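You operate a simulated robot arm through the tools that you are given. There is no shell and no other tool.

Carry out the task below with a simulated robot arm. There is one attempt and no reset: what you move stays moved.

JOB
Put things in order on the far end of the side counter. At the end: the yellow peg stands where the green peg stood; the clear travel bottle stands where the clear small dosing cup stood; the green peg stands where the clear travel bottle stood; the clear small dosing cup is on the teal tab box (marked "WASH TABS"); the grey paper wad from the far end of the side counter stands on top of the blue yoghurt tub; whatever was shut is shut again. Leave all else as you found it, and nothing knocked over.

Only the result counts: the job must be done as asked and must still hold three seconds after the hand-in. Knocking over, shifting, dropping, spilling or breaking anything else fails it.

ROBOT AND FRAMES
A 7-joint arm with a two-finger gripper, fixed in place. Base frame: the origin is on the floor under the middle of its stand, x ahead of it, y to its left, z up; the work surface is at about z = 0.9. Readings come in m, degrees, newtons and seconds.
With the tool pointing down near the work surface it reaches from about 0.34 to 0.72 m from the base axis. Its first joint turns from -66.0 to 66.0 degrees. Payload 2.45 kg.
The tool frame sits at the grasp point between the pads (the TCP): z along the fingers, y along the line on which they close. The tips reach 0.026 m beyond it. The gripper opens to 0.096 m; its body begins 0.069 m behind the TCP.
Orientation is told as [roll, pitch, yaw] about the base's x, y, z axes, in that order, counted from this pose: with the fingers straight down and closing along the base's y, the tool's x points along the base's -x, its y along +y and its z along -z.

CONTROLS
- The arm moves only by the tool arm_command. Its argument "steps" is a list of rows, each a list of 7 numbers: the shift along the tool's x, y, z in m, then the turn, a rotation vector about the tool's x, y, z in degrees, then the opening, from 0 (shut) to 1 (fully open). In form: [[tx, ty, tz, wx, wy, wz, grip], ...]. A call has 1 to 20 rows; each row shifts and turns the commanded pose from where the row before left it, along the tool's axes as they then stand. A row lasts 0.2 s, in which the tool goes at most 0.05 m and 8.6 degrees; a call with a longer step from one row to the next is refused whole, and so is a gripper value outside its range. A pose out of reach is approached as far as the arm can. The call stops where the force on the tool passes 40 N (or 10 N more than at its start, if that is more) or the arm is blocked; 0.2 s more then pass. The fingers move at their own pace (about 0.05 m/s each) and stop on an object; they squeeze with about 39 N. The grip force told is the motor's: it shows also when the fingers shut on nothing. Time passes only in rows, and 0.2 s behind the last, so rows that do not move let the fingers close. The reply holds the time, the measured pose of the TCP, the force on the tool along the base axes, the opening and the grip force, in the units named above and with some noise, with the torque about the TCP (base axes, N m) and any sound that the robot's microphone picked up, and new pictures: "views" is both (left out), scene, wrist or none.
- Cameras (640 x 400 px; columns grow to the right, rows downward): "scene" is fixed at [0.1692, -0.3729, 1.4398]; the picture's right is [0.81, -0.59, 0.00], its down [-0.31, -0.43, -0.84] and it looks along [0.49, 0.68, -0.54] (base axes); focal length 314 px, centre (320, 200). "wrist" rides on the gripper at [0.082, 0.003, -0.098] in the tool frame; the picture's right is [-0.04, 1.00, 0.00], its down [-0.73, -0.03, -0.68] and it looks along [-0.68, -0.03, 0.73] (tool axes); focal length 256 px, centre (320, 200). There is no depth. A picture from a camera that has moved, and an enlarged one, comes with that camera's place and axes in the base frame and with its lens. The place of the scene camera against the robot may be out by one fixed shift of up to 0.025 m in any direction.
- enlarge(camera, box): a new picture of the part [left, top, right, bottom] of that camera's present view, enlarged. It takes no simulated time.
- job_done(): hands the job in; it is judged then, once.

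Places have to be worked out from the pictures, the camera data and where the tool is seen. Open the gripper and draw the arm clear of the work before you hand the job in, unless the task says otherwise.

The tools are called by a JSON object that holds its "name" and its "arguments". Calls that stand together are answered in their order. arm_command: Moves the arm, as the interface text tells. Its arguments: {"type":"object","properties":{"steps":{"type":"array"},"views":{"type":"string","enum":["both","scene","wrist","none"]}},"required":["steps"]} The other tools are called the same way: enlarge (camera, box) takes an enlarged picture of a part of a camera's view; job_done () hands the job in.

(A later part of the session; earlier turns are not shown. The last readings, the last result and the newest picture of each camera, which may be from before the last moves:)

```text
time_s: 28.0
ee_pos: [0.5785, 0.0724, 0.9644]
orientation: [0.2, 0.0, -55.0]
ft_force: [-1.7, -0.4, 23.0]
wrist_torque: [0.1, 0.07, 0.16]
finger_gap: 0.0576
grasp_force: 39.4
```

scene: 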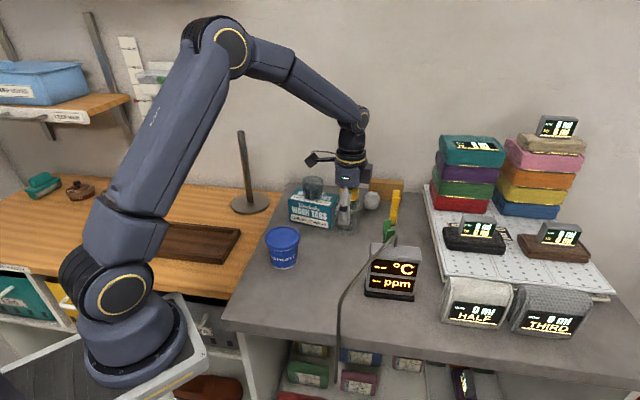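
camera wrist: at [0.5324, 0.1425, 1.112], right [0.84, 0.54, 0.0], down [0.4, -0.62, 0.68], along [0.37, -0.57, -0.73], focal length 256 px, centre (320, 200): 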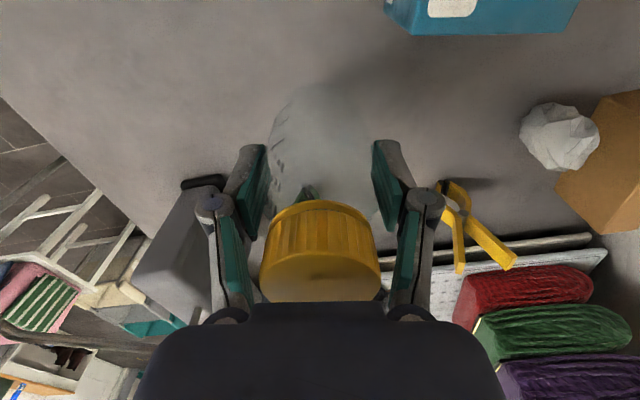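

Contact is clear. I relieve 1.3 mm of pressure, open, and rise clear of the cap.

{"name": "arm_command", "arguments": {"steps": [[0, 0, -0.0013, 0, 0, 0, 0.4], [0, 0, 0, 0, 0, 0, 0.4], [0, 0, 0, 0, 0, 0, 0.65], [0, 0, 0, 0, 0, 0, 0.8], [0, 0, 0, 0, 0, 0, 0.95], [0, 0, 0, 0, 0, 0, 1], [0, 0, 0, 0, 0, 0, 1], [0, 0, -0.02, 0, 0, 0, 1], [0, 0, -0.04, 0, 0, 0, 1], [0, 0, -0.04, 0, 0, 0, 1], [0, 0, -0.04, 0, 0, 0, 1], [0, 0, 0, 0, 0, 0, 1]]}}

```text
time_s: 30.6
ee_pos: [0.5756, 0.0737, 1.1059]
orientation: [0.0, 0.1, -55.0]
ft_force: [0.9, 0.1, -0.5]
wrist_torque: [-0.02, -0.01, 0.01]
finger_gap: 0.0961
grasp_force: 0.1
camera wrist: at [0.5317, 0.1429, 1.2033], right [0.84, 0.54, 0.0], down [0.4, -0.62, 0.68], along [0.37, -0.57, -0.73], focal length 256 px, centre (320, 200)
```

scene: 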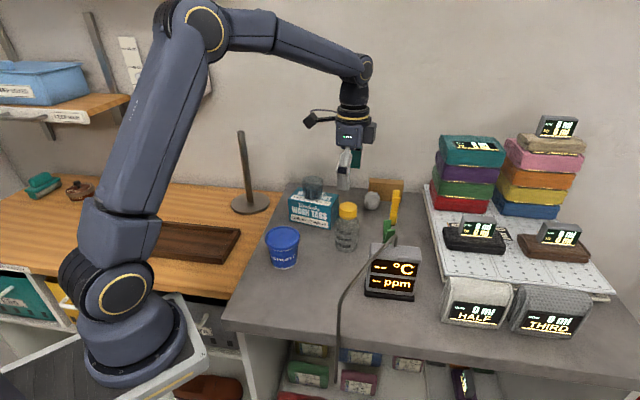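
wrist: 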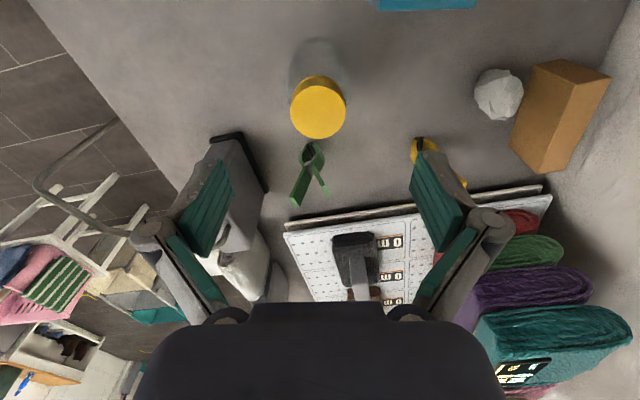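

The bottle now stands at the cup's place. Next the green peg: I move above it and turn the wrist to yaw −123.5° (closing across its flat sides, camera on the side away from the meter), opening limited.

{"name": "arm_command", "arguments": {"steps": [[0, 0, -0.02, 0, 0, 0, 1], [-0.034, -0.0055, 0, 0, 0, 0, 1], [-0.034, -0.0055, 0, 0, 0, 0, 1], [-0.034, -0.0055, 0, 0, 0, 0, 1], [0, 0, 0, 0, 0, 8.5625, 0.8], [0, 0, 0, 0, 0, 8.5625, 0.7], [0, 0, 0, 0, 0, 8.5625, 0.7], [0, 0, 0, 0, 0, 8.5625, 0.7], [0, 0, 0, 0, 0, 8.5625, 0.7], [0, 0, 0, 0, 0, 8.5625, 0.7], [0, 0, 0, 0, 0, 8.5625, 0.7], [0, 0, 0, 0, 0, 8.5625, 0.7], [0, 0, 0, 0, 0, 0, 0.7], [0, 0, 0, 0, 0, 0, 0.7]]}}

```text
time_s: 33.6
ee_pos: [0.6225, -0.0202, 1.1241]
orientation: [0.0, -0.1, -123.5]
ft_force: [0.3, -0.1, -1.0]
wrist_torque: [-0.01, 0.0, -0.02]
finger_gap: 0.0673
grasp_force: 0.2
camera wrist: at [0.6694, 0.0474, 1.2218], right [0.81, -0.59, 0.0], down [-0.43, -0.6, 0.68], along [-0.4, -0.55, -0.73], focal length 256 px, centre (320, 200)
```

scene: 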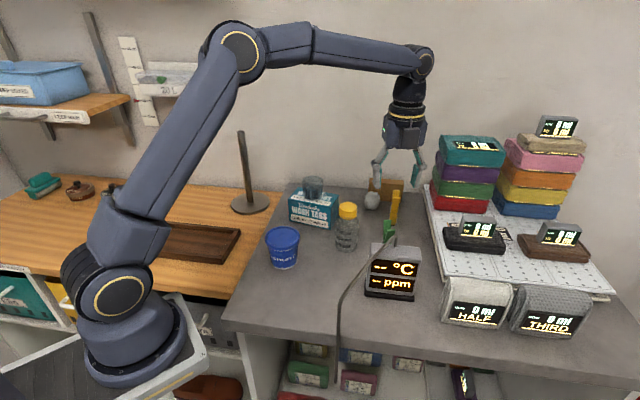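
wrist: 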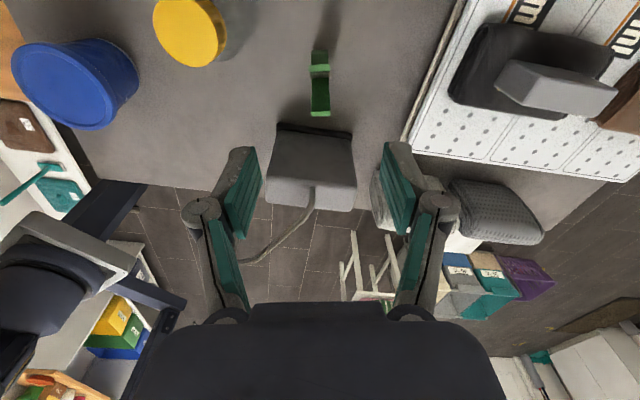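

The orientation is reached and the peg is seen edge-on, as wanted. I zoom for alignment.

{"name": "enlarge", "arguments": {"camera": "wrist", "box": [280, 30, 360, 130]}}

{"name": "enlarge", "arguments": {"camera": "scene", "box": [350, 150, 450, 250]}}

```text
4.00 times, centred on (320, 80) of wrist
camera zoom: at [0.6694, 0.0474, 1.2218], right [0.81, -0.59, 0.0], down [-0.43, -0.6, 0.68], along [-0.4, -0.55, -0.73], focal length 1024 px, centre (320, 680)
```

zoom: 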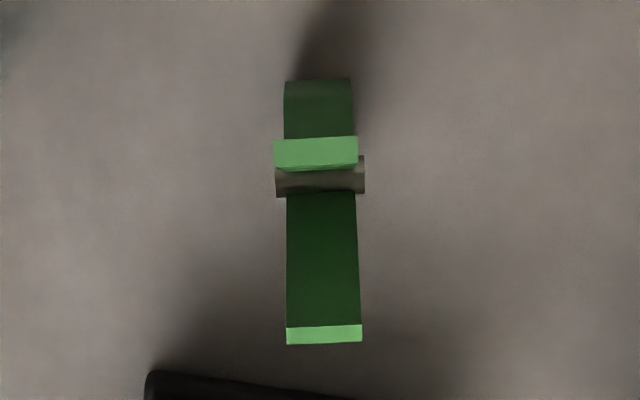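

```text
4.00 times, centred on (400, 200) of scene
camera zoom: at [0.1692, -0.3729, 1.4398], right [0.81, -0.59, 0.0], down [-0.31, -0.43, -0.84], along [0.49, 0.68, -0.54], focal length 1256 px, centre (0, 200)
```

zoom: 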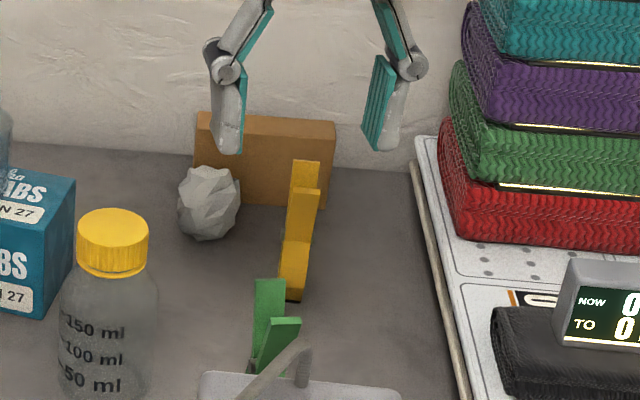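

The peg's flat sides are aligned with the pads within ~0.5°; peg centre ≈(0.621,−0.019), its pivot pin protrudes at z≈0.955, top ≈0.997. I'll grip the handles just above the pin (TCP z≈0.989). Descend first to z≈1.02.

{"name": "arm_command", "arguments": {"steps": [[0, -0.0018, 0.02, 0, 0, 0, 0.6], [0, 0, 0.03, 0, 0, 0, 0.6], [0, 0, 0.03, 0, 0, 0, 0.6], [0, 0, 0.024, 0, 0, 0, 0.6], [0, 0, 0, 0, 0, 0, 0.6], [0, 0, 0, 0, 0, 0, 0.6]]}}

```text
time_s: 35.0
ee_pos: [0.619, -0.0182, 1.0189]
orientation: [0.0, 0.0, -123.5]
ft_force: [0.5, 0.7, -0.2]
wrist_torque: [0.0, -0.01, -0.02]
finger_gap: 0.0576
grasp_force: 0.1
camera wrist: at [0.668, 0.0481, 1.1172], right [0.81, -0.58, 0.0], down [-0.43, -0.6, 0.68], along [-0.4, -0.55, -0.73], focal length 256 px, centre (320, 200)
```

scene: 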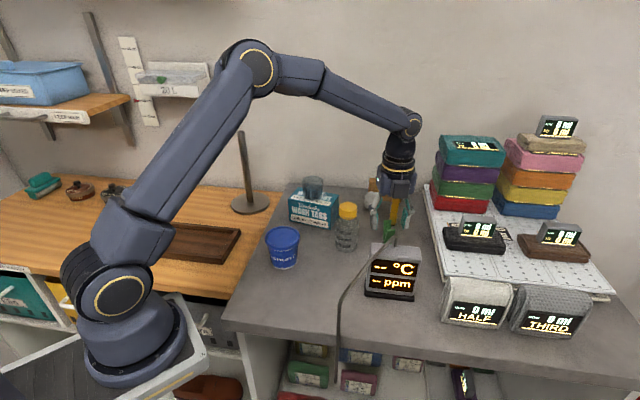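
wrist: 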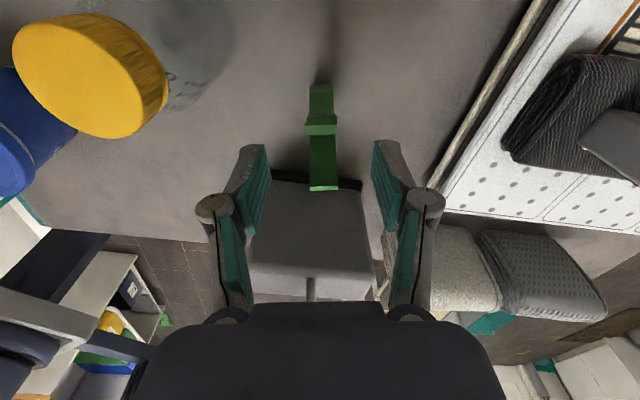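

{"name": "enlarge", "arguments": {"camera": "wrist", "box": [200, 60, 440, 240]}}

```text
2.22 times, centred on (320, 150) of wrist
camera zoom: at [0.668, 0.0481, 1.1172], right [0.81, -0.58, 0.0], down [-0.43, -0.6, 0.68], along [-0.4, -0.55, -0.73], focal length 569 px, centre (320, 311)
```

zoom: 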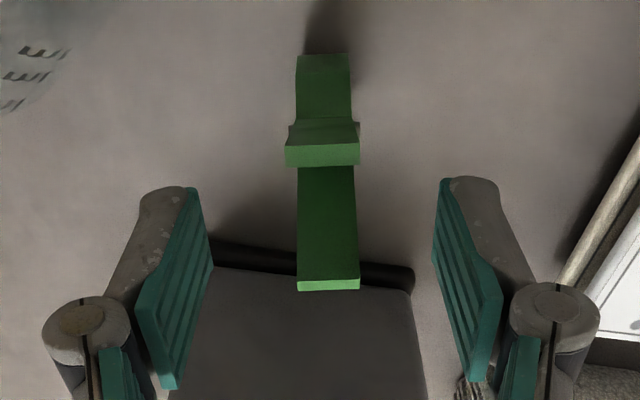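

Well centred. I descend 3 cm and close on the handles.

{"name": "arm_command", "arguments": {"steps": [[0, 0, 0.015, 0, 0, 0, 0.6], [0, 0, 0.015, 0, 0, 0, 0.6], [0, 0, 0, 0, 0, 0, 0.6], [0, 0, 0, 0, 0, 0, 0.4], [0, 0, 0, 0, 0, 0, 0.2], [0, 0, 0, 0, 0, 0, 0.1], [0, 0, 0, 0, 0, 0, 0.05], [0, 0, 0, 0, 0, 0, 0.05]]}}

```text
time_s: 36.8
ee_pos: [0.6205, -0.0199, 0.9888]
orientation: [0.0, 0.0, -123.5]
ft_force: [-0.1, -0.1, 0.0]
wrist_torque: [0.01, -0.01, -0.02]
finger_gap: 0.0165
grasp_force: 16.0
camera wrist: at [0.6685, 0.0475, 1.0877], right [0.81, -0.58, 0.0], down [-0.43, -0.6, 0.68], along [-0.4, -0.55, -0.73], focal length 256 px, centre (320, 200)
```

scene: 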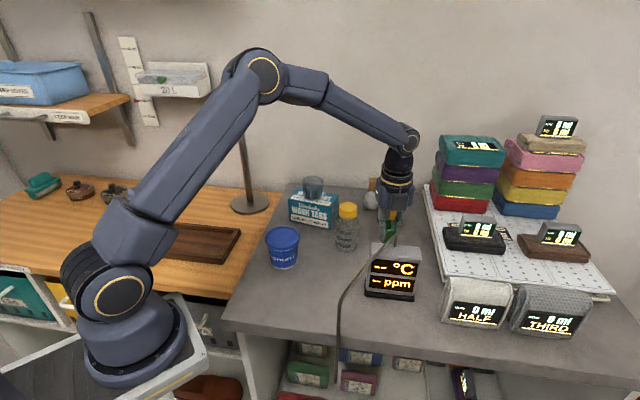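
wrist: 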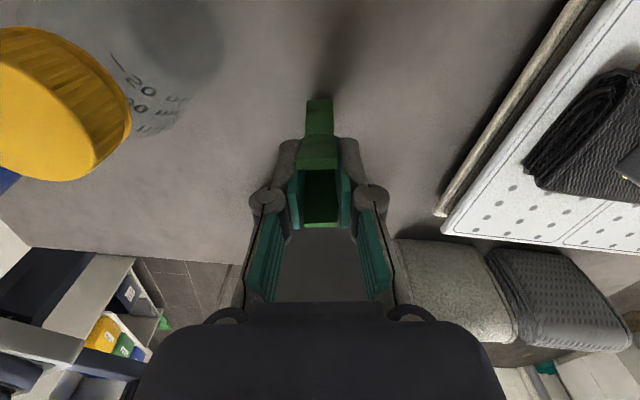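

Gripped on the handles (gap 16.5 mm). I lift vertically to carry height, clear of bottle, meter and tube.

{"name": "arm_command", "arguments": {"steps": [[0, 0, 0, 0, 0, 0, 0.05], [0, 0, -0.01, 0, 0, 0, 0.05], [0, 0, -0.02, 0, 0, 0, 0.05], [0, 0, -0.03, 0, 0, 0, 0.05], [0, 0, -0.035, 0, 0, 0, 0.05], [0, 0, -0.035, 0, 0, 0, 0.05], [0, 0, -0.035, 0, 0, 0, 0.05], [0, 0, 0, 0, 0, 0, 0.05], [0, 0, 0, 0, 0, 0, 0.05]]}}

```text
time_s: 38.8
ee_pos: [0.6206, -0.0179, 1.155]
orientation: [0.0, 0.0, -123.5]
ft_force: [0.5, -0.2, -0.3]
wrist_torque: [0.04, 0.0, 0.0]
finger_gap: 0.0162
grasp_force: 15.5
camera wrist: at [0.6687, 0.0485, 1.253], right [0.81, -0.58, 0.0], down [-0.43, -0.6, 0.68], along [-0.4, -0.55, -0.73], focal length 256 px, centre (320, 200)
```

scene: 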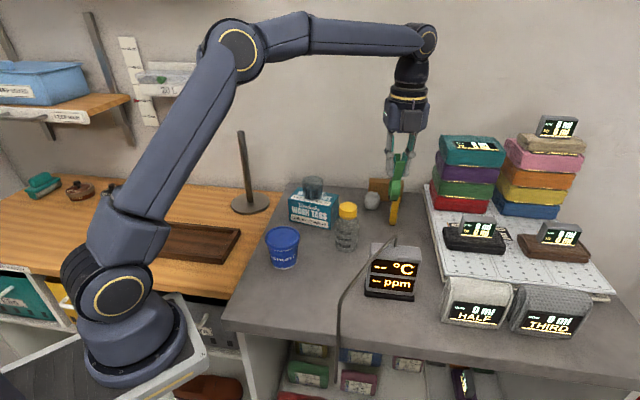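
wrist: 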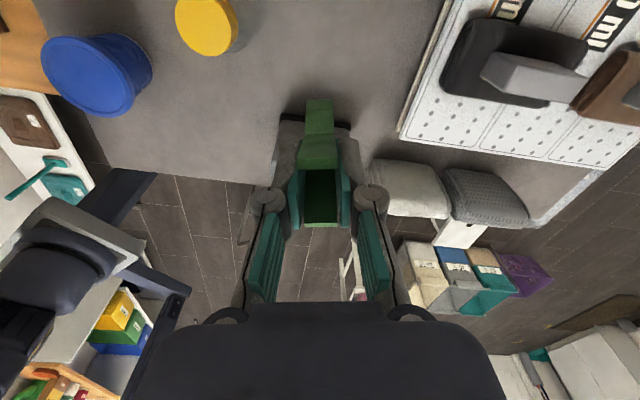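

The peg is lifted. I check that it hangs upright in the grip.

{"name": "enlarge", "arguments": {"camera": "scene", "box": [350, 80, 450, 240]}}

{"name": "enlarge", "arguments": {"camera": "wrist", "box": [240, 80, 400, 240]}}

```text
2.50 times, centred on (400, 160) of scene
camera zoom: at [0.1692, -0.3729, 1.4398], right [0.81, -0.59, 0.0], down [-0.31, -0.43, -0.84], along [0.49, 0.68, -0.54], focal length 785 px, centre (120, 300)
```

zoom: 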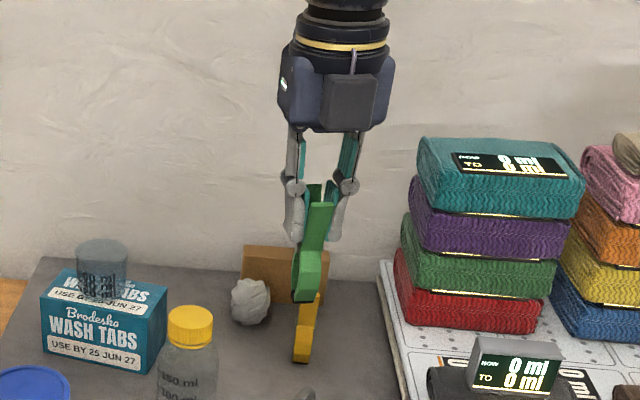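

```text
2.50 times, centred on (320, 160) of wrist
camera zoom: at [0.6687, 0.0485, 1.253], right [0.81, -0.58, 0.0], down [-0.43, -0.6, 0.68], along [-0.4, -0.55, -0.73], focal length 640 px, centre (320, 300)
```

zoom: 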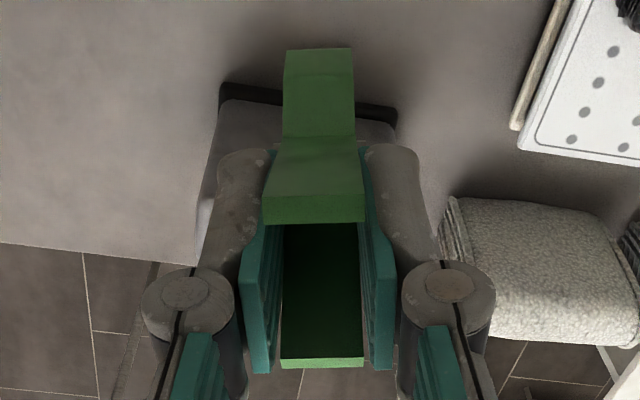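

The peg is upright and held well. I carry it over to above the bottle's old place (0.4335,−0.0107).

{"name": "arm_command", "arguments": {"steps": [[-0.016, -0.0268, 0, 0, 0, 0, 0.02], [-0.016, -0.0268, 0, 0, 0, 0, 0.02], [-0.016, -0.0268, 0, 0, 0, 0, 0.02], [-0.016, -0.0268, 0, 0, 0, 0, 0.02], [-0.016, -0.0268, 0, 0, 0, 0, 0.02], [-0.016, -0.0268, 0, 0, 0, 0, 0.02], [0, 0, 0, 0, 0, 0, 0.02], [0, 0, 0, 0, 0, 0, 0.02]]}}

```text
time_s: 40.6
ee_pos: [0.4321, -0.0078, 1.1539]
orientation: [0.0, 0.0, -123.6]
ft_force: [0.3, 0.2, -0.3]
wrist_torque: [0.0, 0.01, -0.03]
finger_gap: 0.0164
grasp_force: 16.2
camera wrist: at [0.4801, 0.0579, 1.2509], right [0.81, -0.58, 0.0], down [-0.43, -0.6, 0.68], along [-0.4, -0.55, -0.73], focal length 256 px, centre (320, 200)
```

scene: 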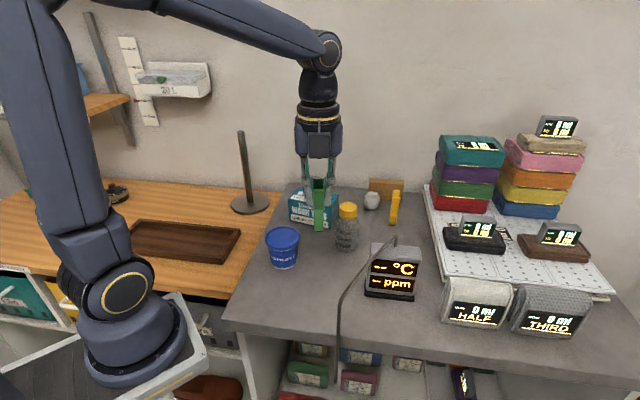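
wrist: 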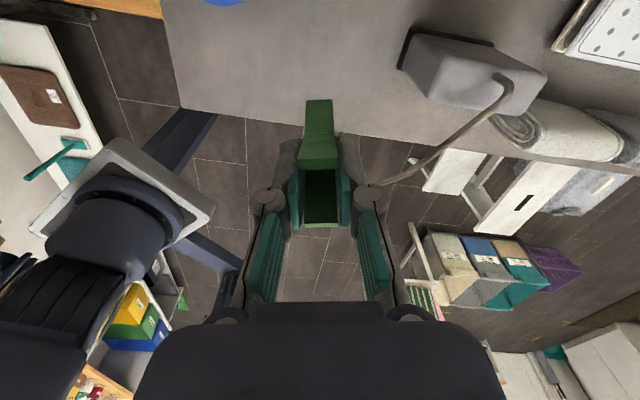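

Positioned within 2 mm. I apply the small correction and lower it, the last part in small steps.

{"name": "arm_command", "arguments": {"steps": [[-0.001, 0.0022, 0.01, 0, 0, 0, 0.02], [0, 0, 0.03, 0, 0, 0, 0.02], [0, 0, 0.03, 0, 0, 0, 0.02], [0, 0, 0.03, 0, 0, 0, 0.02], [0, 0, 0.03, 0, 0, 0, 0.02], [0, 0, 0.02, 0, 0, 0, 0.02], [0, 0, 0.011, 0, 0, 0, 0.02], [0, 0, 0, 0, 0, 0, 0.02], [0, 0, 0, 0, 0, 0, 0.02]]}}

```text
time_s: 42.6
ee_pos: [0.4337, -0.0117, 0.9938]
orientation: [0.0, 0.0, -123.4]
ft_force: [0.5, -0.4, -0.2]
wrist_torque: [-0.02, 0.03, -0.01]
finger_gap: 0.016
grasp_force: 16.1
camera wrist: at [0.4816, 0.055, 1.0913], right [0.81, -0.58, 0.0], down [-0.43, -0.6, 0.68], along [-0.4, -0.55, -0.73], focal length 256 px, centre (320, 200)
```

scene: 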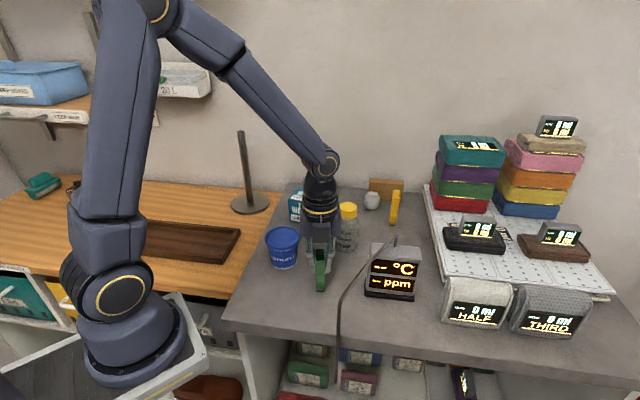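
wrist: 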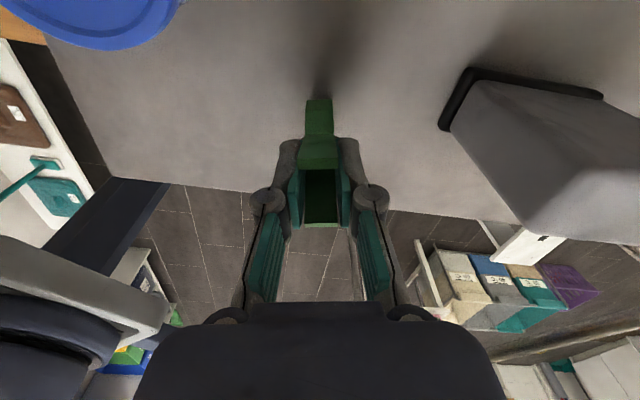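

{"name": "arm_command", "arguments": {"steps": [[0, 0, 0.002, 0, 0, 0, 0.02], [0, 0, 0.0015, 0, 0, 0, 0.02], [0, 0, 0, 0, 0, 0, 0.02], [0, 0, 0, 0, 0, 0, 0.02]], "views": "none"}}

{"name": "arm_command", "arguments": {"steps": [[0, 0, 0.001, 0, 0, 0, 0.02], [0, 0, 0, 0, 0, 0, 0.02], [0, 0, 0, 0, 0, 0, 0.02]], "views": "none"}}

```text
time_s: 43.6
ee_pos: [0.4346, -0.012, 0.9907]
orientation: [0.0, 0.0, -123.6]
ft_force: [0.1, -0.2, 0.2]
wrist_torque: [0.0, 0.04, 0.0]
finger_gap: 0.0164
grasp_force: 15.7
```

```text
time_s: 44.4
ee_pos: [0.4355, -0.0125, 0.9887]
orientation: [0.0, 0.0, -123.5]
ft_force: [-1.1, -0.1, 8.2]
wrist_torque: [-0.01, 0.06, -0.06]
finger_gap: 0.0161
grasp_force: 16.2
```

Contact at the expected height (8 N). I open the fingers without moving and look.

{"name": "arm_command", "arguments": {"steps": [[0, 0, -0.0003, 0, 0, 0, 0.02], [0, 0, 0, 0, 0, 0, 0.25], [0, 0, 0, 0, 0, 0, 0.4], [0, 0, 0, 0, 0, 0, 0.55], [0, 0, 0, 0, 0, 0, 0.6], [0, 0, 0, 0, 0, 0, 0.6]]}}

```text
time_s: 45.8
ee_pos: [0.434, -0.0115, 0.9891]
orientation: [0.0, 0.0, -123.5]
ft_force: [0.6, 0.8, 0.3]
wrist_torque: [0.03, 0.04, 0.04]
finger_gap: 0.0576
grasp_force: 0.1
camera wrist: at [0.4822, 0.0546, 1.0876], right [0.81, -0.58, 0.0], down [-0.43, -0.6, 0.68], along [-0.4, -0.55, -0.73], focal length 256 px, centre (320, 200)
```

scene: 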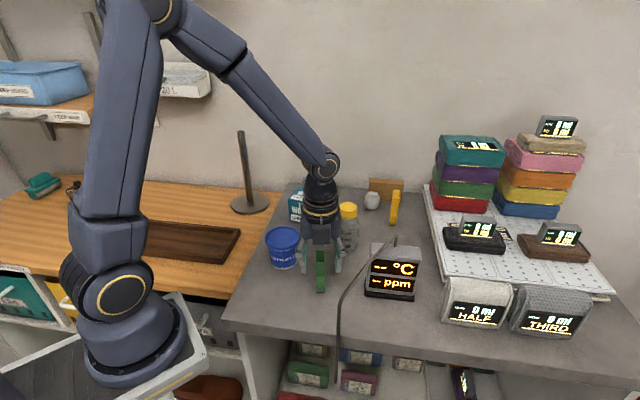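
wrist: 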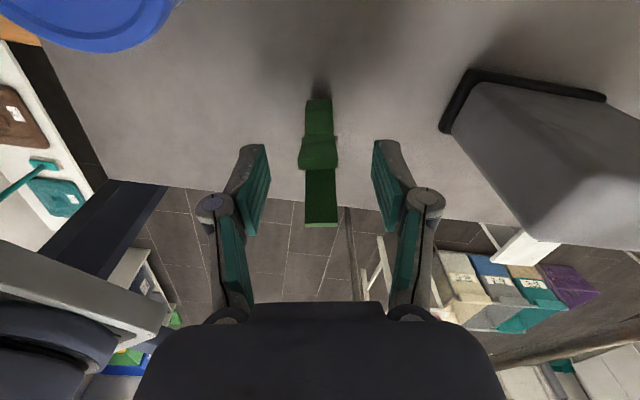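

The green peg stands on its own at the bottle's old place. I rise straight up, turn to yaw −142.5° for the yellow peg, and move toward it at height.

{"name": "arm_command", "arguments": {"steps": [[0, 0, -0.02, 0, 0, 0, 0.6], [0, 0, -0.04, 0, 0, 0, 0.6], [0, 0, -0.04, 0, 0, 0, 0.6], [0, 0, -0.04, 0, 0, 0, 0.6], [0, 0, 0, 0, 0, 6.3333, 0.6], [0, 0, 0, 0, 0, 6.3333, 0.6], [0, 0, 0, 0, 0, 6.3333, 0.6], [0.03185, 0.0132, 0, 0, 0, 0, 0.6], [0.03185, 0.0132, 0, 0, 0, 0, 0.6], [0.03185, 0.0132, 0, 0, 0, 0, 0.6], [0.03185, 0.0132, 0, 0, 0, 0, 0.6], [0.03185, 0.0132, 0, 0, 0, 0, 0.6], [0.03185, 0.0132, 0, 0, 0, 0, 0.6], [0.03185, 0.0132, 0, 0, 0, 0, 0.6], [0.03185, 0.0132, 0, 0, 0, 0, 0.6], [0, 0, 0, 0, 0, 0, 0.6], [0, 0, 0, 0, 0, 0, 0.6]]}}

```text
time_s: 49.4
ee_pos: [0.6913, 0.0581, 1.1285]
orientation: [-0.1, -0.1, -142.6]
ft_force: [0.7, 0.4, 0.6]
wrist_torque: [0.02, 0.04, 0.01]
finger_gap: 0.0574
grasp_force: 0.0
out of reach, approached as far as the arm can: row 15
camera wrist: at [0.7575, 0.1065, 1.2257], right [0.58, -0.82, 0.0], down [-0.6, -0.42, 0.68], along [-0.55, -0.39, -0.73], focal length 256 px, centre (320, 200)
```

scene: 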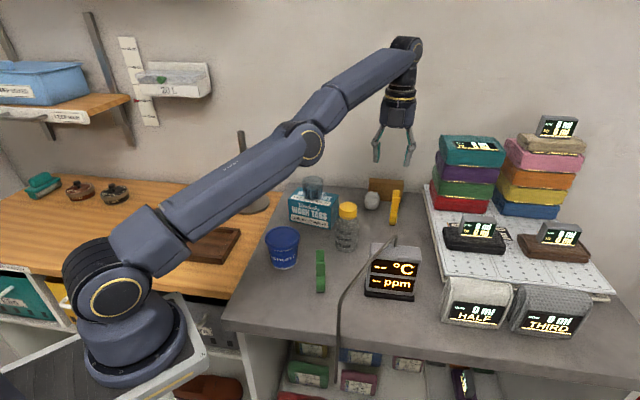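
wrist: 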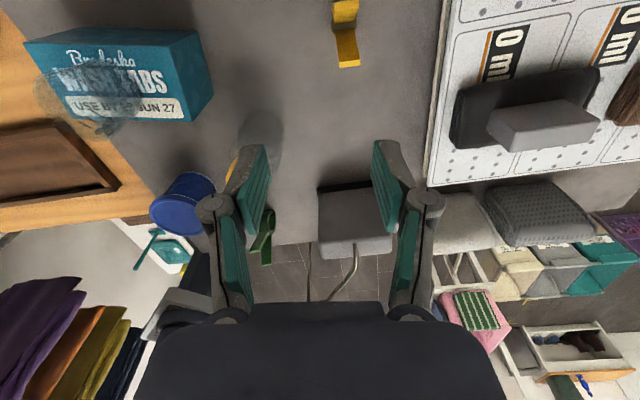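

With the tool vertical the arm tops out at r≈0.694 at this height, so the yellow peg needs an outward tilt. I tilt 15° about the closing axis (fingers pointing outward), which keeps the pads parallel to the peg's flat sides, and look.

{"name": "arm_command", "arguments": {"steps": [[0, 0, 0, 0, 7.5, 0, 0.6], [0, 0, 0, 0, 7.5, 0, 0.6], [0, 0, 0, 0, 0, 0, 0.6], [0, 0, 0, 0, 0, 0, 0.6]]}}

```text
time_s: 50.4
ee_pos: [0.733, 0.0606, 1.1439]
orientation: [0.1, 15.0, -142.4]
ft_force: [0.4, -0.3, 0.8]
wrist_torque: [0.0, -0.01, 0.0]
finger_gap: 0.0574
grasp_force: 0.0
out of reach, approached as far as the arm can: row 1, 2
camera wrist: at [0.7777, 0.0917, 1.2591], right [0.58, -0.82, -0.01], down [-0.72, -0.52, 0.47], along [-0.39, -0.26, -0.88], focal length 256 px, centre (320, 200)
```

scene: 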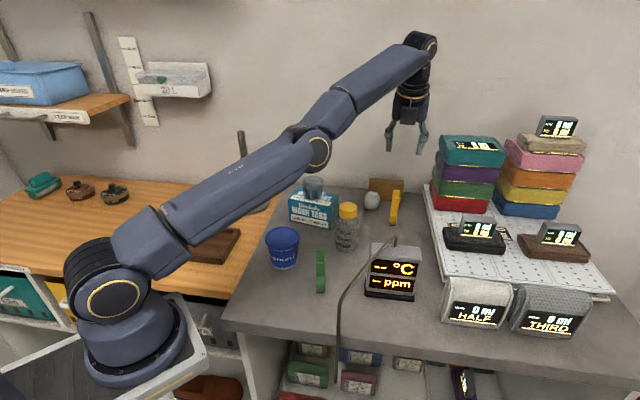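
wrist: 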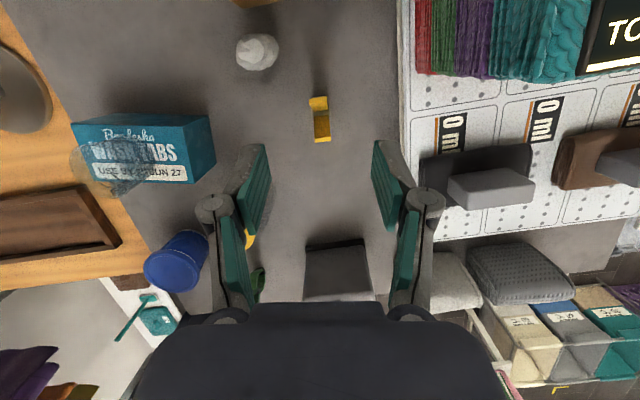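

The tilt is reached and the TCP is near the peg at height. I zoom on the yellow peg to align.

{"name": "enlarge", "arguments": {"camera": "wrist", "box": [280, 80, 360, 160]}}

{"name": "enlarge", "arguments": {"camera": "wrist", "box": [210, 0, 330, 90]}}

```text
5.00 times, centred on (320, 120) of wrist
camera zoom: at [0.7777, 0.0917, 1.2591], right [0.58, -0.82, -0.01], down [-0.72, -0.52, 0.47], along [-0.39, -0.26, -0.88], focal length 1280 px, centre (320, 600)
```

zoom: 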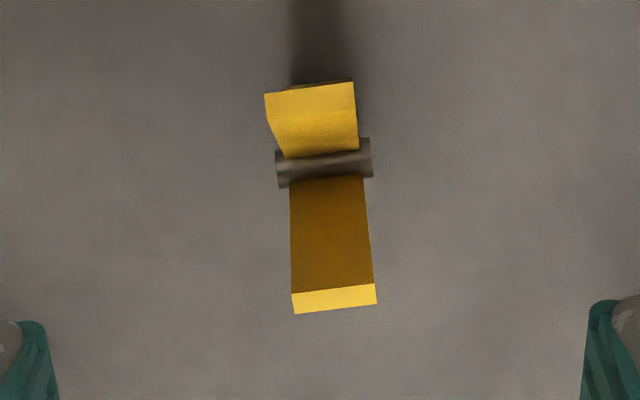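

```text
4.44 times, centred on (270, 45) of wrist
camera zoom: at [0.7777, 0.0917, 1.2591], right [0.58, -0.82, -0.01], down [-0.72, -0.52, 0.47], along [-0.39, -0.26, -0.88], focal length 1138 px, centre (542, 889)
```

zoom: 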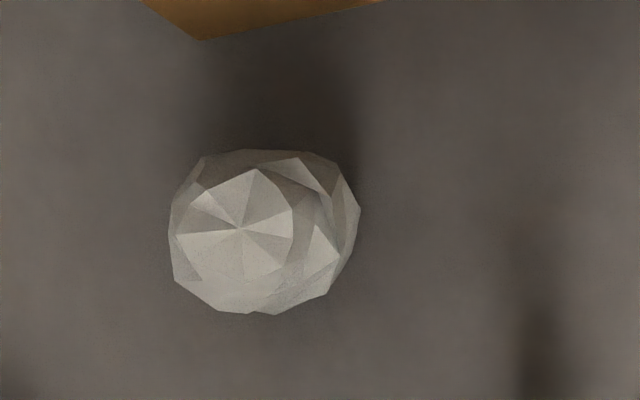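

From this view the yellow peg's centre is ≈(0.735,0.065) with its flat sides at 43.3°, so I turn the yaw by +5.7° (keeping the tilt) and lower a little to check the commanded pose follows.

{"name": "arm_command", "arguments": {"steps": [[0, 0, 0, 1.475, 0, -5.506, 0.6], [-0.0065, 0, 0.0241, 0, 0, 0, 0.6], [-0.0065, 0, 0.0241, 0, 0, 0, 0.6], [0, 0, 0, 0, 0, 0, 0.6], [0, 0, 0, 0, 0, 0, 0.6]]}}

```text
time_s: 51.6
ee_pos: [0.745, 0.0632, 1.0952]
orientation: [-0.2, 14.9, -136.7]
ft_force: [0.3, 0.0, 0.1]
wrist_torque: [-0.01, -0.04, 0.0]
finger_gap: 0.0575
grasp_force: 0.0
out of reach, approached as far as the arm can: row 2, 3
camera wrist: at [0.7871, 0.0972, 1.2113], right [0.66, -0.75, -0.01], down [-0.66, -0.58, 0.47], along [-0.36, -0.3, -0.88], focal length 256 px, centre (320, 200)
```

scene: 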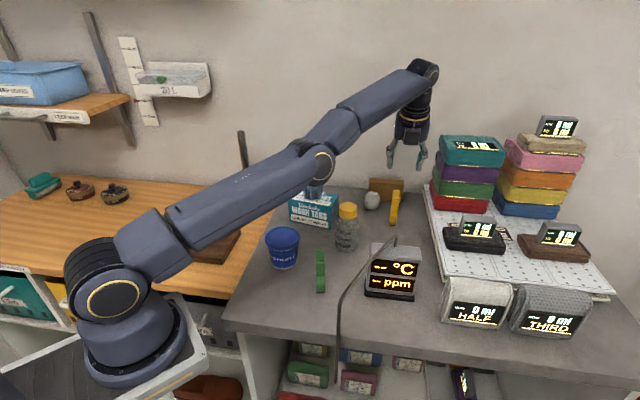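
wrist: 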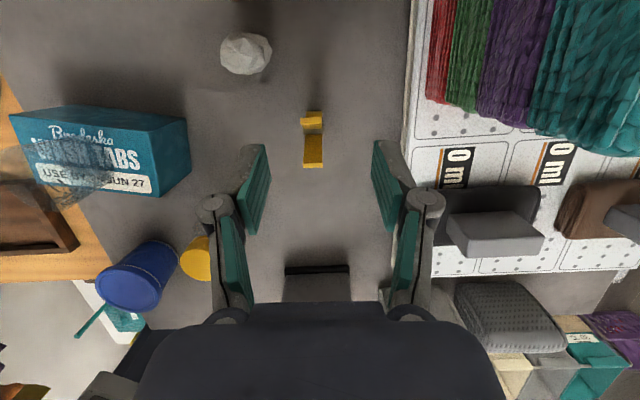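

The pose drifted outward because the arm is at full stretch. I pull the tool back toward the base by 5 cm at this height to get off the reach limit before descending.

{"name": "arm_command", "arguments": {"steps": [[-0.0176, -0.0171, -0.0047, 0, 0, 0, 0.6], [-0.0176, -0.0171, -0.0047, 0, 0, 0, 0.6], [0, 0, 0, 0, 0, 0, 0.6], [0, 0, 0, 0, 0, 0, 0.6]], "views": "scene"}}

```text
time_s: 52.6
ee_pos: [0.7413, 0.0641, 1.1097]
orientation: [-0.1, 14.8, -136.9]
ft_force: [0.4, -0.4, -0.2]
wrist_torque: [0.01, -0.03, 0.02]
finger_gap: 0.0577
grasp_force: 0.0
out of reach, approached as far as the arm can: row 1, 2
```

scene: 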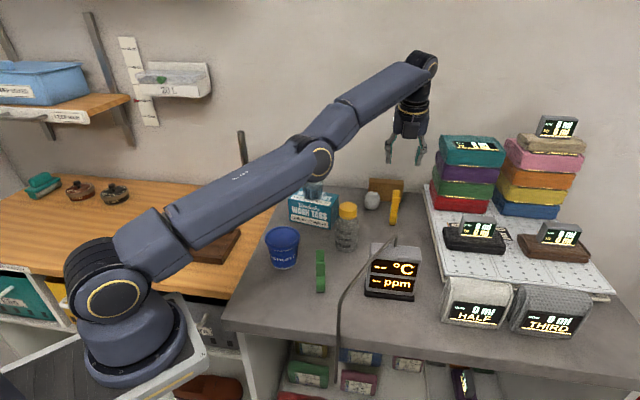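

The arm seems locked at full extension and slides along its reach sphere. I try a combined down-and-inward row, which stays well above the peg, to unlock the elbow.

{"name": "arm_command", "arguments": {"steps": [[-0.0337, -0.024, 0.0272, 0, 0, 0, 0.6], [0, 0, 0, 0, 0, 0, 0.6]], "views": "none"}}

```text
time_s: 53.2
ee_pos: [0.7473, 0.0675, 1.0868]
orientation: [-0.1, 14.9, -136.8]
ft_force: [-0.1, 0.6, -0.4]
wrist_torque: [0.03, 0.02, -0.01]
finger_gap: 0.0574
grasp_force: 0.0
out of reach, approached as far as the arm can: row 1
```

Still on the reach sphere. I test a series of small inward steps at this safe height to see whether the elbow unlocks.

{"name": "arm_command", "arguments": {"steps": [[-0.0035, -0.0034, -0.0009, 0, 0, 0, 0.6], [-0.0035, -0.0034, -0.0009, 0, 0, 0, 0.6], [-0.0035, -0.0034, -0.0009, 0, 0, 0, 0.6], [-0.007, -0.0068, -0.0018, 0, 0, 0, 0.6], [-0.007, -0.0068, -0.0018, 0, 0, 0, 0.6], [0, 0, 0, 0, 0, 0, 0.6]], "views": "none"}}

```text
time_s: 54.6
ee_pos: [0.7445, 0.0686, 1.0967]
orientation: [-0.2, 14.9, -136.8]
ft_force: [-0.5, 1.1, 0.1]
wrist_torque: [0.0, 0.0, -0.02]
finger_gap: 0.0577
grasp_force: 0.1
out of reach, approached as far as the arm can: row 1, 2, 3, 4, 5
```

Still locked. I tilt back to vertical and retreat inward the way I came, to see if the arm frees there.

{"name": "arm_command", "arguments": {"steps": [[0, 0, 0, 0, -7.5, 0, 0.6], [0, 0, 0, 0, -7.5, 0, 0.6], [0, 0, 0, 0, 0, 0, 0.6]], "views": "none"}}

{"name": "arm_command", "arguments": {"steps": [[-0.02, -0.02, 0, 0, 0, 0, 0.6], [-0.02, -0.02, 0, 0, 0, 0, 0.6], [0, 0, 0, 0, 0, 0, 0.6]], "views": "both"}}

```text
time_s: 55.4
ee_pos: [0.7035, 0.0615, 1.0838]
orientation: [0.0, -0.1, -136.8]
ft_force: [0.8, -0.9, 0.1]
wrist_torque: [0.01, 0.02, -0.02]
finger_gap: 0.0578
grasp_force: 0.1
out of reach, approached as far as the arm can: row 1, 2
```

```text
time_s: 56.2
ee_pos: [0.6973, 0.0705, 1.1012]
orientation: [-0.1, -0.2, -136.9]
ft_force: [0.6, -0.2, -0.5]
wrist_torque: [0.0, 0.0, -0.01]
finger_gap: 0.0579
grasp_force: 0.1
out of reach, approached as far as the arm can: row 1, 2
camera wrist: at [0.7594, 0.1236, 1.1986], right [0.66, -0.76, 0.0], down [-0.55, -0.48, 0.68], along [-0.51, -0.45, -0.73], focal length 256 px, centre (320, 200)
```

scene: 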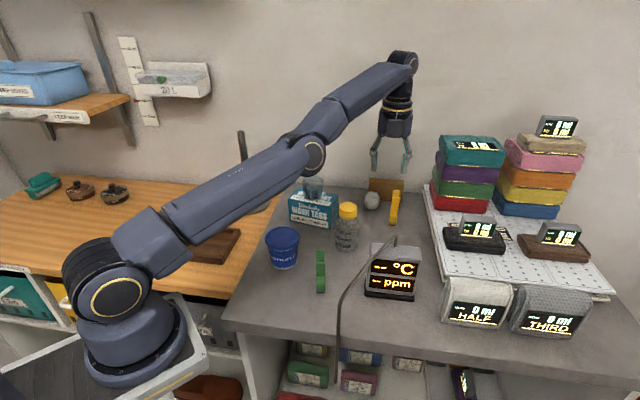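
wrist: 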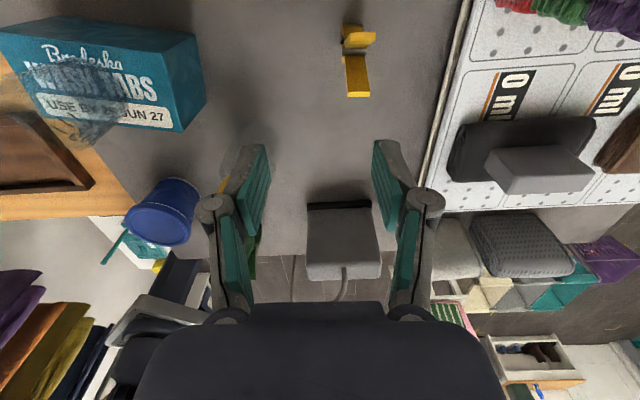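

Still locked at the limit curve. I try rising while pulling inward (free space) to release the elbow.

{"name": "arm_command", "arguments": {"steps": [[-0.0219, -0.0205, -0.035, 0, 0, 0, 0.6], [-0.0219, -0.0205, -0.035, 0, 0, 0, 0.6], [-0.0219, -0.0205, -0.035, 0, 0, 0, 0.6], [0, 0, 0, 0, 0, 0, 0.6]], "views": "scene"}}

```text
time_s: 57.2
ee_pos: [0.6396, 0.0738, 1.2089]
orientation: [0.1, 0.0, -136.7]
ft_force: [-0.5, 0.9, 0.4]
wrist_torque: [0.05, 0.01, 0.0]
finger_gap: 0.0578
grasp_force: 0.0
out of reach, approached as far as the arm can: row 1, 2
```

scene: 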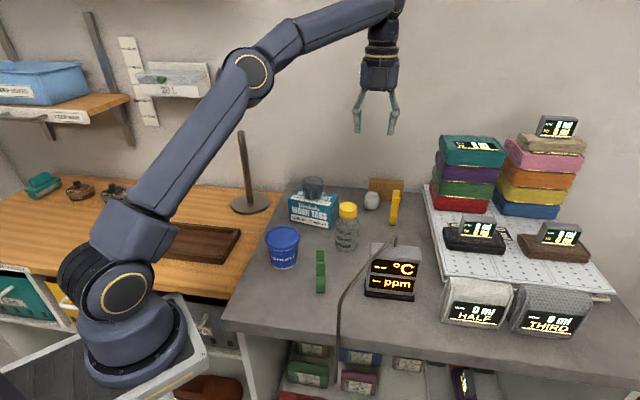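

Freed: the elbow is bent again. Now I tilt 20° outward first, well inside the workspace, then descend to z≈1.07 short of the peg, so the wrist stays inside its reach.

{"name": "arm_command", "arguments": {"steps": [[0, 0, 0, 0, 6.667, 0, 0.6], [0, 0, 0, 0, 6.667, 0, 0.6], [0, 0, 0, 0, 6.667, 0, 0.6], [-0.0069, 0.0091, 0.0345, 0, 0, 0, 0.6], [-0.0069, 0.0091, 0.0345, 0, 0, 0, 0.6], [-0.0069, 0.0091, 0.0345, 0, 0, 0, 0.6], [-0.0069, 0.0091, 0.0345, 0, 0, 0, 0.6], [0, 0, 0, 0, 0, 0, 0.6], [0, 0, 0, 0, 0, 0, 0.6]]}}

```text
time_s: 59.2
ee_pos: [0.6812, 0.0598, 1.0689]
orientation: [0.0, 20.0, -136.8]
ft_force: [0.2, -0.2, -0.7]
wrist_torque: [-0.01, -0.02, 0.0]
finger_gap: 0.0573
grasp_force: 0.0
camera wrist: at [0.7144, 0.0872, 1.1893], right [0.66, -0.75, -0.01], down [-0.69, -0.61, 0.39], along [-0.3, -0.24, -0.92], focal length 256 px, centre (320, 200)
```

scene: 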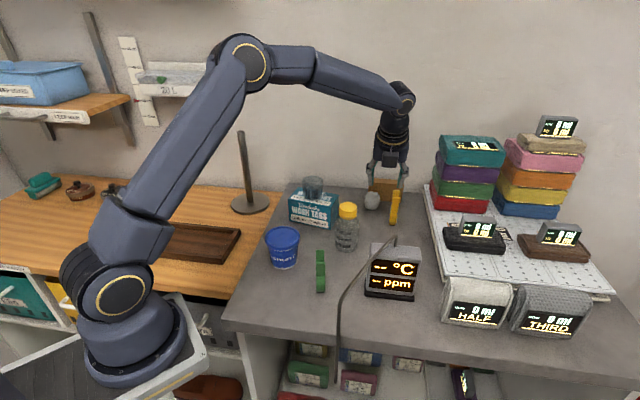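
wrist: 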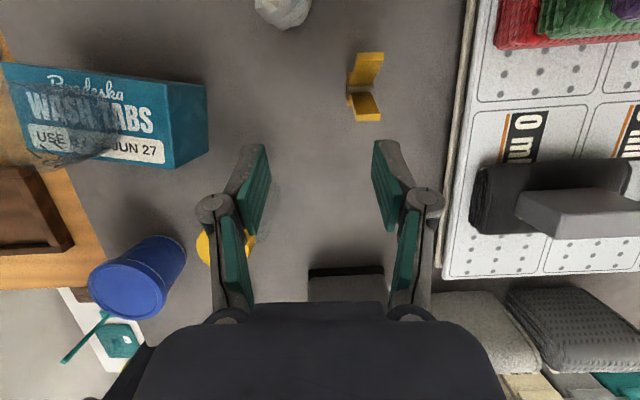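

Everything follows. I move over the peg at z≈1.06 and look.

{"name": "arm_command", "arguments": {"steps": [[0.0154, 0.0166, 0.0104, 0, 0, 0, 0.6], [0.0154, 0.0166, 0.0104, 0, 0, 0, 0.6], [0, 0, 0, 0, 0, 0, 0.6], [0, 0, 0, 0, 0, 0, 0.6]]}}

{"name": "enlarge", "arguments": {"camera": "wrist", "box": [200, 80, 440, 240]}}

```text
time_s: 60.2
ee_pos: [0.7286, 0.061, 1.0617]
orientation: [-0.1, 20.0, -136.7]
ft_force: [-0.1, 0.3, 0.0]
wrist_torque: [-0.01, -0.02, 0.01]
finger_gap: 0.0578
grasp_force: 0.0
camera wrist: at [0.7628, 0.0882, 1.181], right [0.66, -0.75, -0.01], down [-0.69, -0.61, 0.39], along [-0.3, -0.24, -0.92], focal length 256 px, centre (320, 200)
```

scene: 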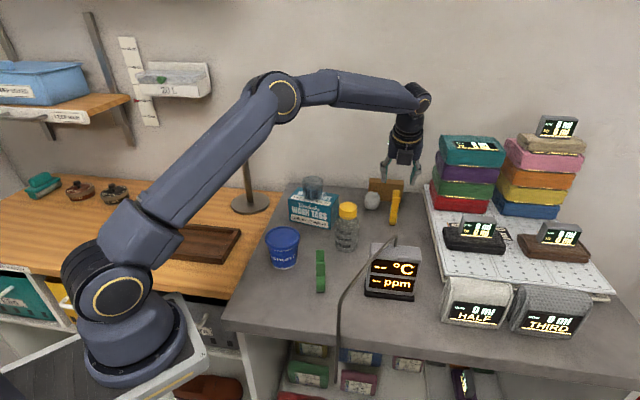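
wrist: 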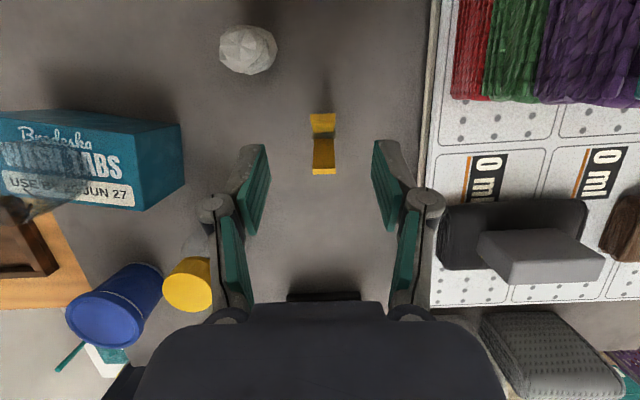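

```text
2.50 times, centred on (320, 160) of wrist
camera zoom: at [0.7628, 0.0882, 1.181], right [0.66, -0.75, -0.01], down [-0.69, -0.61, 0.39], along [-0.3, -0.24, -0.92], focal length 640 px, centre (320, 300)
```

zoom: 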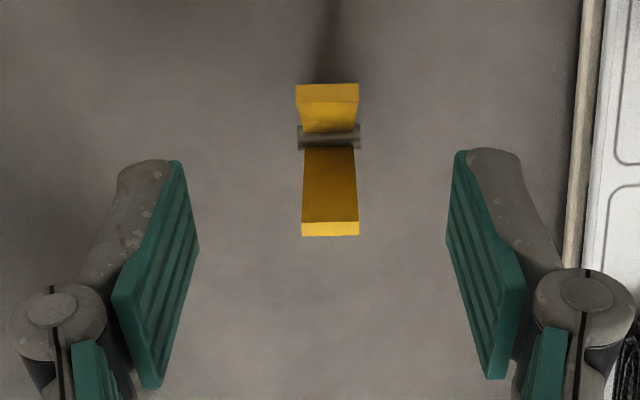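

Aligned within about 1 mm. I descend to z≈0.990 (handles just above the pin) and close.

{"name": "arm_command", "arguments": {"steps": [[-0.0077, 0.0006, 0.0224, 0, 0, 0, 0.6], [-0.0077, 0.0006, 0.0224, 0, 0, 0, 0.6], [-0.0078, 0, 0.0223, 0, 0, 0, 0.6], [0, 0, 0, 0, 0, 0, 0.6], [0, 0, 0, 0, 0, 0, 0.6]]}}

{"name": "enlarge", "arguments": {"camera": "wrist", "box": [200, 80, 440, 240]}}

```text
time_s: 61.4
ee_pos: [0.7302, 0.0601, 0.9901]
orientation: [0.0, 20.1, -136.8]
ft_force: [-0.7, -0.2, 0.1]
wrist_torque: [-0.03, -0.02, -0.01]
finger_gap: 0.0574
grasp_force: 0.1
camera wrist: at [0.7641, 0.0881, 1.1101], right [0.66, -0.75, -0.01], down [-0.69, -0.61, 0.39], along [-0.3, -0.24, -0.92], focal length 256 px, centre (320, 200)
```

scene: 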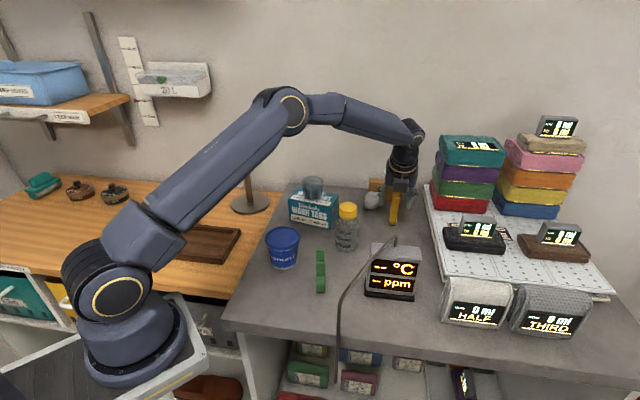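
wrist: 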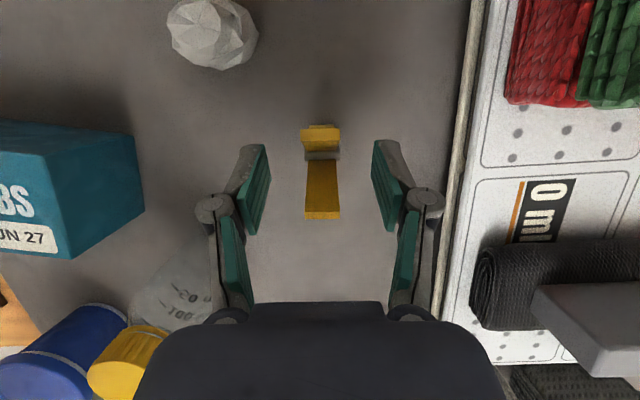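

```text
2.50 times, centred on (320, 160) of wrist
camera zoom: at [0.7641, 0.0881, 1.1101], right [0.66, -0.75, -0.01], down [-0.69, -0.61, 0.39], along [-0.3, -0.24, -0.92], focal length 640 px, centre (320, 300)
```

zoom: 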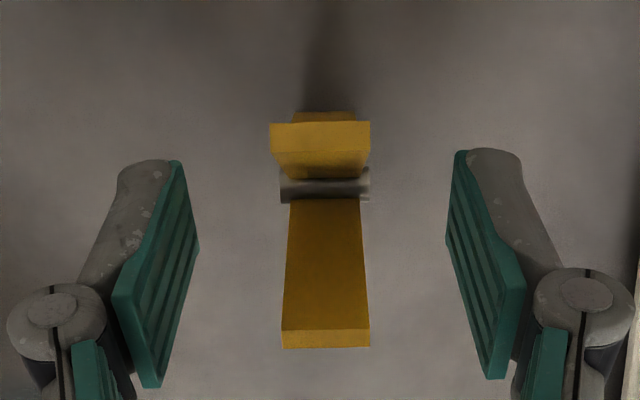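

Well centred. I close on the handles.

{"name": "arm_command", "arguments": {"steps": [[0, 0, 0, 0, 0, 0, 0.4], [0, 0, 0, 0, 0, 0, 0.25], [0, 0, 0, 0, 0, 0, 0.1], [0, 0, 0, 0, 0, 0, 0.02], [0, 0, 0, 0, 0, 0, 0.02]]}}

{"name": "enlarge", "arguments": {"camera": "wrist", "box": [200, 80, 440, 240]}}

```text
time_s: 62.6
ee_pos: [0.7311, 0.0606, 0.9901]
orientation: [0.0, 20.0, -136.8]
ft_force: [1.0, -0.8, 0.5]
wrist_torque: [0.02, -0.02, -0.01]
finger_gap: 0.0162
grasp_force: 15.7
camera wrist: at [0.7641, 0.0881, 1.1103], right [0.66, -0.75, -0.01], down [-0.69, -0.61, 0.39], along [-0.3, -0.24, -0.92], focal length 256 px, centre (320, 200)
```

scene: 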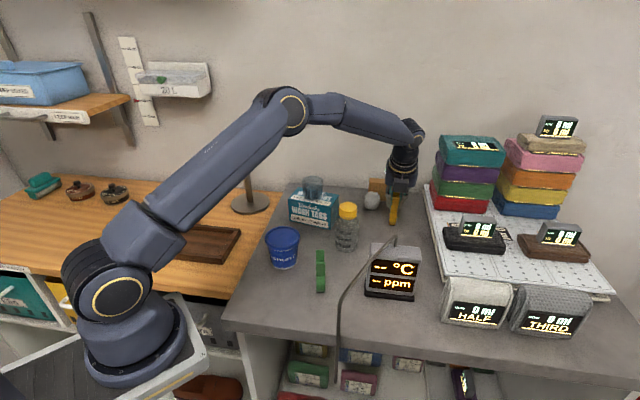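
wrist: 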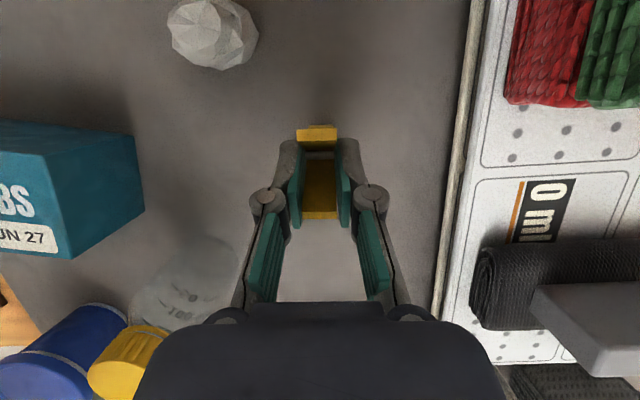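

```text
2.50 times, centred on (320, 160) of wrist
camera zoom: at [0.7641, 0.0881, 1.1103], right [0.66, -0.75, -0.01], down [-0.69, -0.61, 0.39], along [-0.3, -0.24, -0.92], focal length 640 px, centre (320, 300)
```

zoom: 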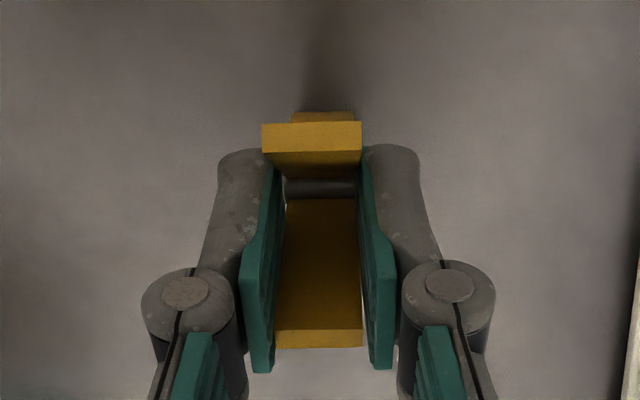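

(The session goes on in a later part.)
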